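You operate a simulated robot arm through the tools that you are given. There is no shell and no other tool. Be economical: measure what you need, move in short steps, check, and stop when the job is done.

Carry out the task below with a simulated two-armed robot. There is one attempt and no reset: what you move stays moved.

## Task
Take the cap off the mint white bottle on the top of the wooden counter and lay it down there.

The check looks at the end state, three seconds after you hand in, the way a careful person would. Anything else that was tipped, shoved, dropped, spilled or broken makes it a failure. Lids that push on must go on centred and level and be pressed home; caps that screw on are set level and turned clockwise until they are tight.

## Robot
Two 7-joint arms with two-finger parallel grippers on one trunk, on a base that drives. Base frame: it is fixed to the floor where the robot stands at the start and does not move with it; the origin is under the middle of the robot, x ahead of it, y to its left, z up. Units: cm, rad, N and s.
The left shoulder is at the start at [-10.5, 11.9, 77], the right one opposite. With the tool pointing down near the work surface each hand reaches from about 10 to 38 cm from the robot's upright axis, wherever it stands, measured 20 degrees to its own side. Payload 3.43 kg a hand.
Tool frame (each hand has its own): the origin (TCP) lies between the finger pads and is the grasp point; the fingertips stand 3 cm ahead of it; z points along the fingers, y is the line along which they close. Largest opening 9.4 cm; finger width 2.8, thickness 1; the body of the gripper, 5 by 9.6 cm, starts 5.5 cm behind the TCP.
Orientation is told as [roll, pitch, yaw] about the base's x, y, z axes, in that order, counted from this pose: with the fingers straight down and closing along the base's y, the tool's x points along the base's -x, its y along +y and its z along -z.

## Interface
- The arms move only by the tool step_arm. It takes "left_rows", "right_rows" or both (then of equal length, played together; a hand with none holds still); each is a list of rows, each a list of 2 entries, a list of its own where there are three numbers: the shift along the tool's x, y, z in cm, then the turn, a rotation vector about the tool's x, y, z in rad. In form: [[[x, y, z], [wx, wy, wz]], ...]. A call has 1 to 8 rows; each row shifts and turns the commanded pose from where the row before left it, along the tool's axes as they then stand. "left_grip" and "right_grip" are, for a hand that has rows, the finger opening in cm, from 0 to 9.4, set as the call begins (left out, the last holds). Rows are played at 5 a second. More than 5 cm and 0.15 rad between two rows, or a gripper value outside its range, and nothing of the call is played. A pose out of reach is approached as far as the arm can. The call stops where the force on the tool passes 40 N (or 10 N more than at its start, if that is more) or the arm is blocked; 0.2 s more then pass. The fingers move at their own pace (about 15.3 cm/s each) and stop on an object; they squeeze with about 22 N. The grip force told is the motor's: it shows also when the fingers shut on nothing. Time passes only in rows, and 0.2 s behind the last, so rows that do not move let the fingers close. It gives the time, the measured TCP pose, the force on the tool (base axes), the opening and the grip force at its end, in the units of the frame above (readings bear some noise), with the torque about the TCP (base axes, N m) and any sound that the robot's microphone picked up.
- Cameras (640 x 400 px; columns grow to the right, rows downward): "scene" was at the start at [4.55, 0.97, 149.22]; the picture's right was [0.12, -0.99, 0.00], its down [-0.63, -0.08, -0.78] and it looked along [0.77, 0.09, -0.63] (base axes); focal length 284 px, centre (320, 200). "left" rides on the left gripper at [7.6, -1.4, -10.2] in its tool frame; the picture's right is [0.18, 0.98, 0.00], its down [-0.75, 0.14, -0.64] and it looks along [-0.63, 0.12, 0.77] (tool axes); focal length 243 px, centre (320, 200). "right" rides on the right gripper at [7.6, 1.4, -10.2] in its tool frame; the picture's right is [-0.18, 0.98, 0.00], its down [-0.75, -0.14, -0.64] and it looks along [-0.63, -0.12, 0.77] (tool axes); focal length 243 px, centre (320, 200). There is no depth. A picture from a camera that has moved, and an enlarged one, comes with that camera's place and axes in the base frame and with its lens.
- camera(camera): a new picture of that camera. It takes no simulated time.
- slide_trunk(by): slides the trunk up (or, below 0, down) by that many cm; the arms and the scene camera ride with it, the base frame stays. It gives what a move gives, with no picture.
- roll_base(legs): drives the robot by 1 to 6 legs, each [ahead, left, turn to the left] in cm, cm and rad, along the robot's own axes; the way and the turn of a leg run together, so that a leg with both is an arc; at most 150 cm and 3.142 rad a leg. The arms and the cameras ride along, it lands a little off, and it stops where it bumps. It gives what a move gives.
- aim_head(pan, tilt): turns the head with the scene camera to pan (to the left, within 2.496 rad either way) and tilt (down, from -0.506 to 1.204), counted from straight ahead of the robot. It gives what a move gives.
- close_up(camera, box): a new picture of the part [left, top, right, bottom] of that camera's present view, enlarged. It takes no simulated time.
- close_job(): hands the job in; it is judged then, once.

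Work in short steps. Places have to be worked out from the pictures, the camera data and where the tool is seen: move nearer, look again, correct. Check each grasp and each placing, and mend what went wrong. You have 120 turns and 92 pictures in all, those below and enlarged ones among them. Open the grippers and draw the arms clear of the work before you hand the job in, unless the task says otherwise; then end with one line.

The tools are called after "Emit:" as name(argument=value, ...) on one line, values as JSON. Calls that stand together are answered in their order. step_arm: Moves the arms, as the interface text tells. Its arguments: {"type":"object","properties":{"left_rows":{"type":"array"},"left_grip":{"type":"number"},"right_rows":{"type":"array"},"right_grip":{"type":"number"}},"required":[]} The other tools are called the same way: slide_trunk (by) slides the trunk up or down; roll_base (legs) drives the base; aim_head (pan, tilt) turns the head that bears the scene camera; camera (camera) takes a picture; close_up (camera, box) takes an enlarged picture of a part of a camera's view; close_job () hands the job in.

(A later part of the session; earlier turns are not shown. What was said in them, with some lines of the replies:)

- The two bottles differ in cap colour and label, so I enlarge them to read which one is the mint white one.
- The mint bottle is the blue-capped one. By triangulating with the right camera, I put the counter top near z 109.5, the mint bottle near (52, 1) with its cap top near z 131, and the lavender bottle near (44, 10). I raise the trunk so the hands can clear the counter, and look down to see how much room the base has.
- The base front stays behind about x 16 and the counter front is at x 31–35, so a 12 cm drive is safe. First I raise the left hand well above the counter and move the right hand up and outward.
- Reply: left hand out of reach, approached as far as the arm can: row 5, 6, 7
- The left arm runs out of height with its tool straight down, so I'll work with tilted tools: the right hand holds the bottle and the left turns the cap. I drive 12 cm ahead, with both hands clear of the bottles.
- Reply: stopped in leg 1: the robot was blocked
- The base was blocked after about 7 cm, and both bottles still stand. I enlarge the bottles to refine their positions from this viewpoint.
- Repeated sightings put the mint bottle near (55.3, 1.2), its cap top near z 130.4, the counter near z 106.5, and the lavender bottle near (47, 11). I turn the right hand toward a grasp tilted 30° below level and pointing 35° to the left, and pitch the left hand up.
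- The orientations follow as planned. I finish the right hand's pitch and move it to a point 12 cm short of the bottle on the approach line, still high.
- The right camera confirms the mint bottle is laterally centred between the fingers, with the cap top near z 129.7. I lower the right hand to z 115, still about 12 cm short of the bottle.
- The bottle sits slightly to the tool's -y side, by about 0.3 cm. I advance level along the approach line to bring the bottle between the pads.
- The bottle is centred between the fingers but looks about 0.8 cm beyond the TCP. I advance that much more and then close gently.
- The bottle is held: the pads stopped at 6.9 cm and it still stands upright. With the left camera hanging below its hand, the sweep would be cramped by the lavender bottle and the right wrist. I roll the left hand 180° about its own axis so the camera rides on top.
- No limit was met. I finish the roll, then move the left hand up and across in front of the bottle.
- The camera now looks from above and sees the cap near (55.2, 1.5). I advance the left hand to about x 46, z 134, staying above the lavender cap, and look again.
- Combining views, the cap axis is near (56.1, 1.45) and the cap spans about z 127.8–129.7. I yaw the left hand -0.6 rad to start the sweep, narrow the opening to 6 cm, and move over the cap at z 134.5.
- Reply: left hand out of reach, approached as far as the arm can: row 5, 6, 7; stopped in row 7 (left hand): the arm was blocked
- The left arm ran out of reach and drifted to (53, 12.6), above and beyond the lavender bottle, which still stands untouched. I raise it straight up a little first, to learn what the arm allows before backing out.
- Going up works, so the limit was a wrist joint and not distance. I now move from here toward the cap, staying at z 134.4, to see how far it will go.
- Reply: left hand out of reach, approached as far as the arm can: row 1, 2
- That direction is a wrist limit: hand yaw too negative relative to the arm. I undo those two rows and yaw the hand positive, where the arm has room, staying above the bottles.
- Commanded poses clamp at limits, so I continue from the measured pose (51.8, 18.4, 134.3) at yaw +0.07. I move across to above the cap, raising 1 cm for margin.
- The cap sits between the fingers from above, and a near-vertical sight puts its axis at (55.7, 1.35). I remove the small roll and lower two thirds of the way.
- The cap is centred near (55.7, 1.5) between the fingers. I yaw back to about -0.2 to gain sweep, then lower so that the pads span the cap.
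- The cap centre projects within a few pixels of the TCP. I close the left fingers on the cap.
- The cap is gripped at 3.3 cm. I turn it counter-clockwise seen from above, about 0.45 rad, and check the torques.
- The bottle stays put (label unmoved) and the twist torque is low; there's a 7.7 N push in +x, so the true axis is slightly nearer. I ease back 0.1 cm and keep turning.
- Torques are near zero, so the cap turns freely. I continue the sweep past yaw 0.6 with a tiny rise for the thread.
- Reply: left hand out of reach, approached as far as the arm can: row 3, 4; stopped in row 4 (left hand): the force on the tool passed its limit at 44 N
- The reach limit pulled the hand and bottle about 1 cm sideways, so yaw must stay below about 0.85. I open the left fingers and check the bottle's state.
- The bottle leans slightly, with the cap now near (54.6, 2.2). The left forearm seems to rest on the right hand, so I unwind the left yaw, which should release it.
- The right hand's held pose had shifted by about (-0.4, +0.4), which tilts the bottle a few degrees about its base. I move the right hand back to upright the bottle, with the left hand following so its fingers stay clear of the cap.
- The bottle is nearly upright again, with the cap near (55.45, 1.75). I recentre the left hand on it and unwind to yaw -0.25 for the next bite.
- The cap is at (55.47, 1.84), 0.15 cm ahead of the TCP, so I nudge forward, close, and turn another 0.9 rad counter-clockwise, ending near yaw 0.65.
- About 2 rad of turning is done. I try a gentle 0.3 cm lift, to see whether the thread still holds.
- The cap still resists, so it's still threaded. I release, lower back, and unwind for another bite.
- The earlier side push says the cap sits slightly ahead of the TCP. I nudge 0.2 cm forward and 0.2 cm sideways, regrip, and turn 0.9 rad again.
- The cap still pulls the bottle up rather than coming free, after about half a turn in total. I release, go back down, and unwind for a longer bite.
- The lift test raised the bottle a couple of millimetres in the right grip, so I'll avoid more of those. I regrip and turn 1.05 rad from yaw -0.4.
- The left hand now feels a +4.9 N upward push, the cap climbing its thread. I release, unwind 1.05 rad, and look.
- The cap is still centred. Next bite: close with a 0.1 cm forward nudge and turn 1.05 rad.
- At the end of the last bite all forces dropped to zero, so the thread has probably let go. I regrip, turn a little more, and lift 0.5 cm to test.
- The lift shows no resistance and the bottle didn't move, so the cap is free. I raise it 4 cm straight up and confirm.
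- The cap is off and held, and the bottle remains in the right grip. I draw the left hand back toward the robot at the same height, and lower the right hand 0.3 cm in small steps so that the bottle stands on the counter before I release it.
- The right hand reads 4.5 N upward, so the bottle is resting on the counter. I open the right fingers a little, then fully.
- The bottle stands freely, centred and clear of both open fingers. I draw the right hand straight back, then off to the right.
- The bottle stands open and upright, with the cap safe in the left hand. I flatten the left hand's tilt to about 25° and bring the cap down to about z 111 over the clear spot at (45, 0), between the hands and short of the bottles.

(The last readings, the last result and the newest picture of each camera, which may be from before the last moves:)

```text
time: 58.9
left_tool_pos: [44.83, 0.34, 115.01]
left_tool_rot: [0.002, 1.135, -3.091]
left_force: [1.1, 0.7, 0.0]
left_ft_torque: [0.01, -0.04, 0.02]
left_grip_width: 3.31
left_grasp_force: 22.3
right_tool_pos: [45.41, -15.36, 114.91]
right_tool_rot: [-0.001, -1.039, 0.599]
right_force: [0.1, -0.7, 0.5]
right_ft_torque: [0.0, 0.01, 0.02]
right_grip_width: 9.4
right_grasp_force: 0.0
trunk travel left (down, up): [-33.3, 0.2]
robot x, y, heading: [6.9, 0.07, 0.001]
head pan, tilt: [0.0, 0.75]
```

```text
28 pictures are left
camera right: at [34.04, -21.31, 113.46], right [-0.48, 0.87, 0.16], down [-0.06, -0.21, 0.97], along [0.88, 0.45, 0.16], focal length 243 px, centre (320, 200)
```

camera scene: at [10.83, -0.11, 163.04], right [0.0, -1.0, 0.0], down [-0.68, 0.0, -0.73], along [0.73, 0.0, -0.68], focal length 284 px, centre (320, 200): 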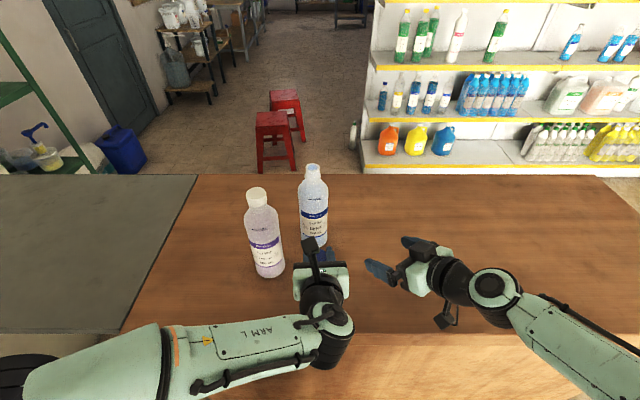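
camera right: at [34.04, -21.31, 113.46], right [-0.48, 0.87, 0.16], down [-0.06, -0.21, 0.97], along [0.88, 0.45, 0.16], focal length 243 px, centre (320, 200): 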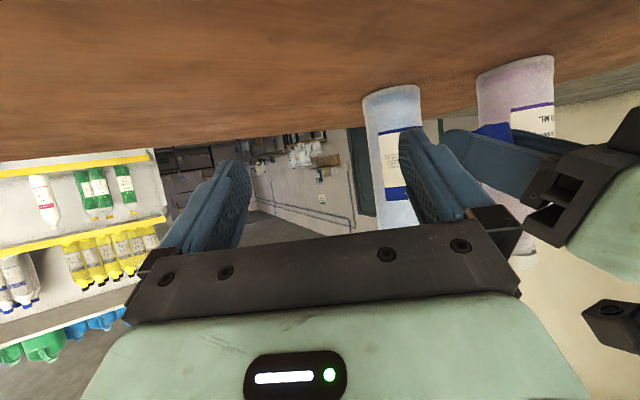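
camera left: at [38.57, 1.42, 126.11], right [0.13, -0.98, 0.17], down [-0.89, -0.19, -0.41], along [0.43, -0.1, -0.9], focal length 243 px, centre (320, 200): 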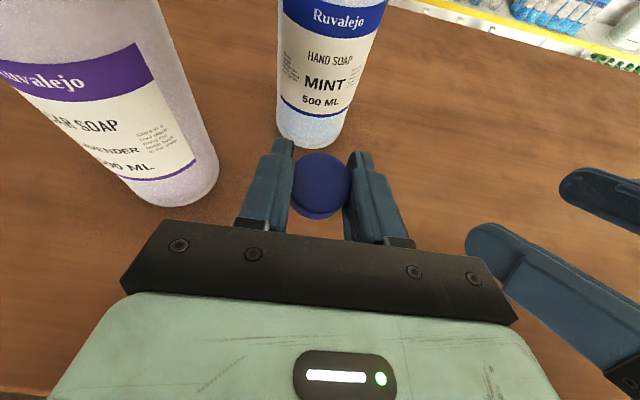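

The drop zone is clear. I lower 4.5 cm to about z 110.5, just above the expected contact height.

Emit:
step_arm(left_rows=[[[-1.36, 0, 0.634], [0, 0, 0]], [[-1.36, 0, 0.634], [0, 0, 0]], [[-1.36, 0, 0.634], [0, 0, 0]]])

Emit:
camera(camera="right")

Emit:
camera(camera="left")

```text
time: 59.7
left_tool_pos: [44.69, 0.53, 110.48]
left_tool_rot: [0.002, 1.136, -3.091]
left_force: [0.0, -0.4, -0.1]
left_ft_torque: [0.02, -0.01, -0.03]
left_grip_width: 3.35
left_grasp_force: 21.6
right_tool_pos: [45.17, -15.42, 114.92]
right_tool_rot: [-0.003, -1.04, 0.599]
right_force: [0.3, 1.0, 0.2]
right_ft_torque: [0.03, -0.02, 0.01]
right_grip_width: 9.38
right_grasp_force: 0.0
trunk travel left (down, up): [-33.3, 0.2]
robot x, y, heading: [6.93, 0.18, 0.001]
head pan, tilt: [0.0, 0.75]
```

```text
27 pictures are left
camera right: at [33.99, -21.28, 113.47], right [-0.48, 0.87, 0.16], down [-0.06, -0.21, 0.97], along [0.88, 0.45, 0.16], focal length 243 px, centre (320, 200)
```

right: 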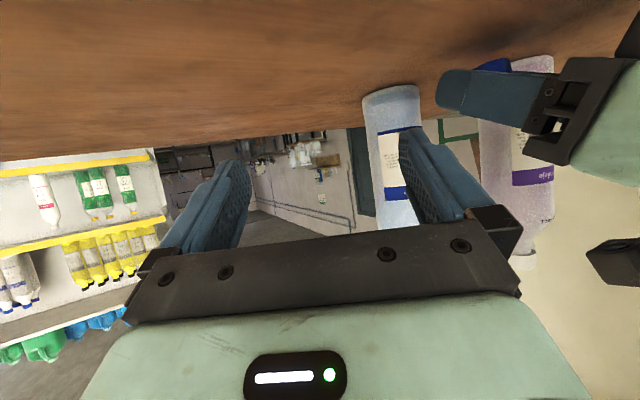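

```text
26 pictures are left
camera left: at [38.4, 1.61, 121.64], right [0.13, -0.98, 0.17], down [-0.89, -0.19, -0.41], along [0.43, -0.1, -0.9], focal length 243 px, centre (320, 200)
```

left: 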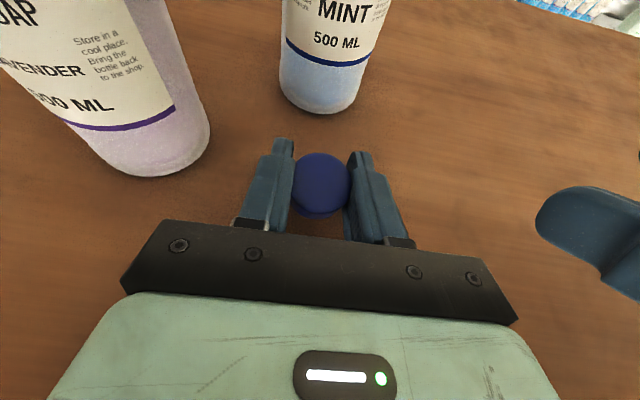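

The right camera's upside-down view shows the cap protruding below the finger, so the cap will touch first. I lower in 0.25 cm steps and watch the force.

Emit:
step_arm(left_rows=[[[-0.2265, 0, 0.1057], [0, 0, 0]], [[-0.2265, 0, 0.1057], [0, 0, 0]], [[-0.2265, 0, 0.1057], [0, 0, 0]], [[-0.2265, 0, 0.1057], [0, 0, 0]]])

Emit:
close_up(camera="right", box=[400, 20, 640, 170])

```text
time: 60.7
left_tool_pos: [44.67, 0.5, 109.67]
left_tool_rot: [-0.001, 1.133, -3.091]
left_force: [0.2, 0.3, -1.1]
left_ft_torque: [0.04, 0.03, -0.02]
left_grip_width: 3.33
left_grasp_force: 21.6
right_tool_pos: [45.34, -15.25, 114.91]
right_tool_rot: [-0.001, -1.043, 0.599]
right_force: [-0.1, -0.2, 0.1]
right_ft_torque: [0.0, -0.02, 0.0]
right_grip_width: 9.4
right_grasp_force: 0.0
trunk travel left (down, up): [-33.3, 0.2]
robot x, y, heading: [6.69, 0.06, 0.003]
head pan, tilt: [0.0, 0.75]
```

```text
2.67 times, centred on (520, 95) of right
camera zoom: at [33.99, -21.28, 113.47], right [-0.48, 0.87, 0.16], down [-0.06, -0.21, 0.97], along [0.88, 0.45, 0.16], focal length 647 px, centre (-213, 480)
```

zoom: 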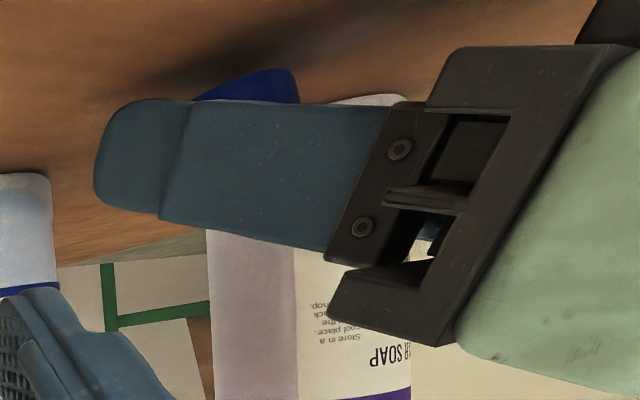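

There's no contact yet, and the cap clearly leads the finger. I lower further in 0.25 cm steps.

Emit:
step_arm(left_rows=[[[-0.2265, 0, 0.1057], [0, 0, 0]], [[-0.2265, 0, 0.1057], [0, 0, 0]], [[-0.2265, 0, 0.1057], [0, 0, 0]]])

Emit:
close_up(camera="right", box=[400, 0, 640, 150])

```text
time: 61.5
left_tool_pos: [44.68, 0.5, 109.44]
left_tool_rot: [0.004, 1.15, -3.084]
left_force: [1.5, 5.9, 33.9]
left_ft_torque: [0.74, -0.7, -0.25]
left_grip_width: 3.35
left_grasp_force: 21.8
right_tool_pos: [45.13, -15.24, 115.11]
right_tool_rot: [-0.005, -1.041, 0.603]
right_force: [-0.7, -0.3, -0.9]
right_ft_torque: [-0.04, 0.02, 0.0]
right_grip_width: 9.37
right_grasp_force: 0.1
trunk travel left (down, up): [-33.3, 0.2]
robot x, y, heading: [6.74, 0.25, 0.002]
head pan, tilt: [0.0, 0.75]
```

```text
2.67 times, centred on (520, 75) of right
camera zoom: at [33.86, -21.21, 113.58], right [-0.48, 0.87, 0.16], down [-0.07, -0.21, 0.97], along [0.88, 0.45, 0.16], focal length 647 px, centre (-213, 533)
```

zoom: 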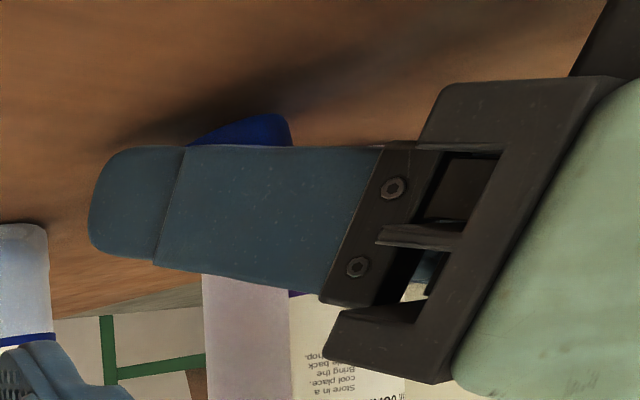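

The cap is pressed on the counter at 34 N. I ease up 0.4 cm to relieve it, then open the fingers.

Emit:
step_arm(left_rows=[[[0.18, 0, -0.085], [0, 0, 0]], [[0.18, 0, -0.085], [0, 0, 0]]])

Emit:
step_arm(left_rows=[[[0, 0, 0], [0, 0, 0]], [[0, 0, 0], [0, 0, 0]]], left_grip=5.5)

Emit:
camera(camera="left")

Emit:
camera(camera="right")

```text
time: 62.1
left_tool_pos: [44.65, 0.53, 109.47]
left_tool_rot: [0.001, 1.141, -3.088]
left_force: [5.3, 6.0, 26.9]
left_ft_torque: [0.34, -0.67, -0.23]
left_grip_width: 3.34
left_grasp_force: 21.7
right_tool_pos: [45.23, -15.31, 114.87]
right_tool_rot: [-0.002, -1.042, 0.599]
right_force: [-0.3, 0.4, -0.4]
right_ft_torque: [-0.02, 0.01, 0.0]
right_grip_width: 9.39
right_grasp_force: 0.1
trunk travel left (down, up): [-33.3, 0.2]
robot x, y, heading: [6.85, -0.05, 0.002]
head pan, tilt: [0.0, 0.75]
```

```text
time: 62.7
left_tool_pos: [44.52, -0.09, 109.43]
left_tool_rot: [0.002, 1.142, -3.1]
left_force: [2.5, -17.3, 21.6]
left_ft_torque: [-0.16, -0.56, -0.63]
left_grip_width: 4.96
left_grasp_force: 0.0
right_tool_pos: [45.22, -15.52, 114.9]
right_tool_rot: [0.0, -1.042, 0.599]
right_force: [0.0, 0.1, -0.4]
right_ft_torque: [0.0, 0.0, 0.02]
right_grip_width: 9.4
right_grasp_force: 0.1
trunk travel left (down, up): [-33.3, 0.2]
robot x, y, heading: [6.49, 0.15, 0.0]
head pan, tilt: [0.0, 0.75]
```

```text
23 pictures are left
camera left: at [38.24, 1.06, 120.68], right [0.12, -0.98, 0.17], down [-0.89, -0.18, -0.42], along [0.44, -0.1, -0.89], focal length 243 px, centre (320, 200)
```

left: 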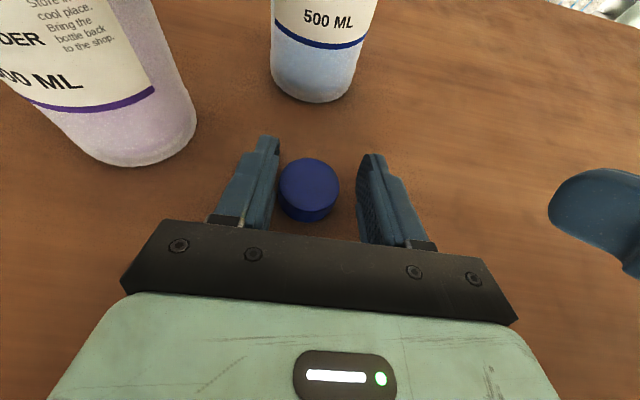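

```text
22 pictures are left
camera right: at [33.9, -21.52, 113.45], right [-0.48, 0.87, 0.16], down [-0.07, -0.22, 0.97], along [0.88, 0.45, 0.16], focal length 243 px, centre (320, 200)
```

right: 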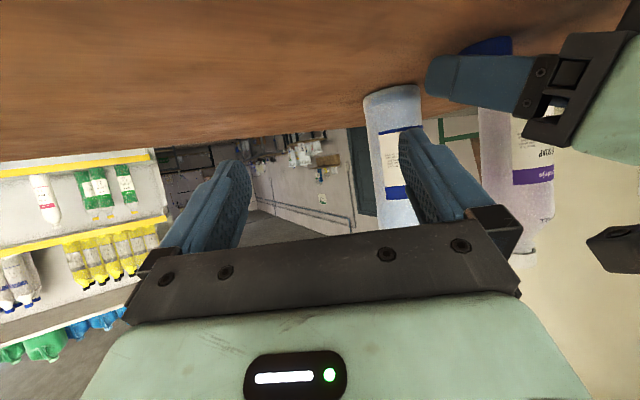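

The cap is down on the counter and free, but the left fingers still press on the surface. I ease straight up 0.6 cm.

Emit:
step_arm(left_rows=[[[0.27, 0, -0.126], [0, 0, 0]], [[0.27, 0, -0.126], [0, 0, 0]]])

Emit:
camera(camera="left")

```text
time: 63.3
left_tool_pos: [44.53, 0.64, 109.69]
left_tool_rot: [-0.012, 1.127, -3.098]
left_force: [-0.4, 0.9, -0.1]
left_ft_torque: [0.01, -0.01, -0.02]
left_grip_width: 5.51
left_grasp_force: 0.0
right_tool_pos: [45.22, -15.4, 114.91]
right_tool_rot: [-0.002, -1.04, 0.598]
right_force: [-0.5, 0.3, 0.5]
right_ft_torque: [-0.01, -0.03, 0.0]
right_grip_width: 9.39
right_grasp_force: 0.1
trunk travel left (down, up): [-33.3, 0.2]
robot x, y, heading: [7.12, -0.18, 0.005]
head pan, tilt: [0.0, 0.75]
```

```text
21 pictures are left
camera left: at [38.33, 1.73, 120.81], right [0.13, -0.98, 0.16], down [-0.89, -0.19, -0.41], along [0.43, -0.09, -0.9], focal length 243 px, centre (320, 200)
```

left: 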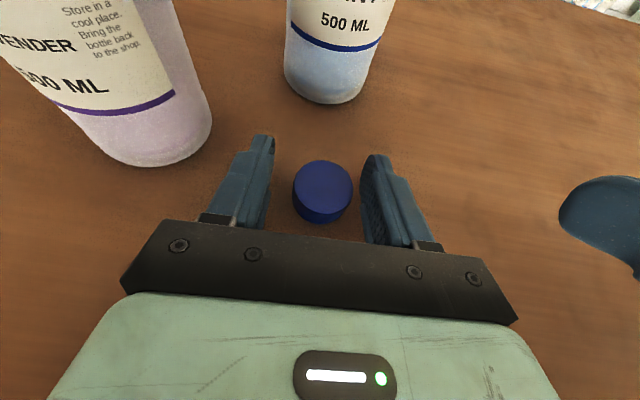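

The fingers are free and the cap sits between them without contact. I lift the left hand straight up 10 cm.

Emit:
step_arm(left_rows=[[[1.8, 0, -0.86], [0, 0, 0]], [[1.8, 0, -0.86], [0, 0, 0]], [[1.8, 0, -0.86], [0, 0, 0]], [[1.8, 0, -0.86], [0, 0, 0]], [[1.8, 0, -0.86], [0, 0, 0]]])

Emit:
step_arm(right_rows=[[[-2, 0, -3.46], [0, 0, 0]], [[-2, 0, -3.46], [0, 0, 0]], [[-2, 0, -3.46], [0, 0, 0]]], left_rows=[[[-1.2, 0, -2.7], [0, 0, 0]], [[-1.2, 0, -2.7], [0, 0, 0]], [[-1.2, 0, -2.7], [0, 0, 0]]])

Emit:
camera(camera="scene")

Emit:
camera(camera="left")

```text
time: 64.5
left_tool_pos: [44.39, 0.37, 120.01]
left_tool_rot: [-0.002, 1.135, -3.092]
left_force: [-0.2, -0.3, -0.4]
left_ft_torque: [0.0, 0.0, -0.03]
left_grip_width: 5.5
left_grasp_force: 0.0
right_tool_pos: [45.3, -15.38, 114.94]
right_tool_rot: [-0.002, -1.042, 0.598]
right_force: [-0.1, -0.4, 0.0]
right_ft_torque: [0.02, 0.0, -0.02]
right_grip_width: 9.39
right_grasp_force: 0.0
trunk travel left (down, up): [-33.3, 0.2]
robot x, y, heading: [6.67, 0.02, 0.002]
head pan, tilt: [0.0, 0.75]
```

```text
time: 65.3
left_tool_pos: [35.48, -0.3, 120.24]
left_tool_rot: [0.0, 1.137, -3.09]
left_force: [-0.3, -0.7, -0.5]
left_ft_torque: [0.0, -0.03, -0.03]
left_grip_width: 5.5
left_grasp_force: 0.0
right_tool_pos: [39.76, -18.66, 125.22]
right_tool_rot: [-0.004, -1.039, 0.6]
right_force: [-0.1, 0.4, 0.9]
right_ft_torque: [-0.01, 0.0, 0.0]
right_grip_width: 9.43
right_grasp_force: 0.2
trunk travel left (down, up): [-33.3, 0.2]
robot x, y, heading: [6.97, -0.05, 0.001]
head pan, tilt: [0.0, 0.75]
```

```text
20 pictures are left
camera scene: at [10.6, -0.07, 163.03], right [0.0, -1.0, 0.0], down [-0.68, 0.0, -0.73], along [0.73, 0.0, -0.68], focal length 284 px, centre (320, 200)
```

scene: 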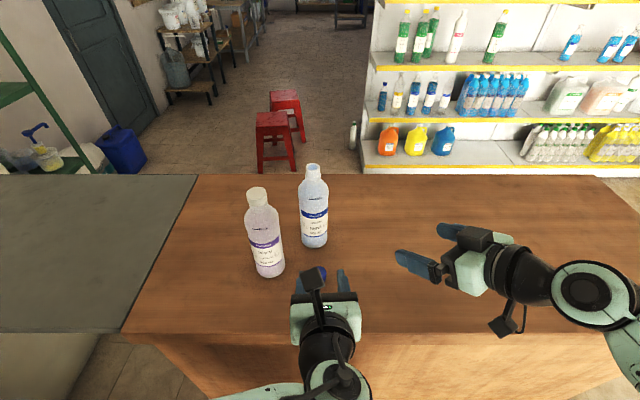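

```text
19 pictures are left
camera left: at [29.26, 0.83, 131.45], right [0.13, -0.98, 0.17], down [-0.89, -0.19, -0.41], along [0.44, -0.1, -0.9], focal length 243 px, centre (320, 200)
```

left: 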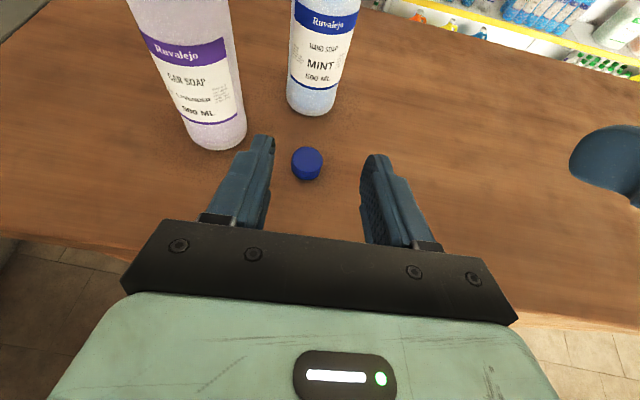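

The cap rests on the counter, the mint bottle stands open, and the lavender bottle is undisturbed. I draw the left hand back a little more, opened, and take a final look.

Emit:
step_arm(left_rows=[[[0.4, 0, -3], [0, 0, 0]], [[0.4, 0, -3], [0, 0, 0]]], left_grip=9.4)

Emit:
close_up(camera="scene", box=[200, 140, 440, 330])

```text
time: 65.9
left_tool_pos: [30.53, -0.3, 123.44]
left_tool_rot: [-0.001, 1.136, -3.091]
left_force: [0.2, -0.5, 0.8]
left_ft_torque: [0.0, 0.0, 0.01]
left_grip_width: 9.39
left_grasp_force: 0.2
right_tool_pos: [39.91, -18.72, 125.17]
right_tool_rot: [-0.001, -1.042, 0.599]
right_force: [-0.8, -0.9, -0.1]
right_ft_torque: [-0.01, 0.01, -0.01]
right_grip_width: 9.41
right_grasp_force: 0.0
trunk travel left (down, up): [-33.3, 0.2]
robot x, y, heading: [6.81, 0.21, 0.003]
head pan, tilt: [0.0, 0.75]
```

```text
2.11 times, centred on (320, 235) of scene
camera zoom: at [10.7, -0.07, 163.03], right [0.0, -1.0, 0.0], down [-0.68, 0.0, -0.73], along [0.73, 0.0, -0.68], focal length 597 px, centre (320, 126)
```

zoom: 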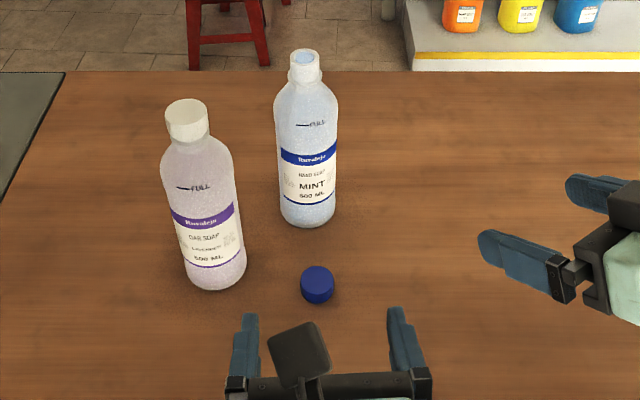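

The cap lies flat on the counter, both bottles stand upright, and both hands are open and clear, so I hand in.

Emit:
close_job()

```text
The job is handed in.
```

The mint bottle's blue cap is unscrewed and lying on the wooden counter; the bottle stands open and upright, about where it was, and the lavender bottle beside it is untouched.
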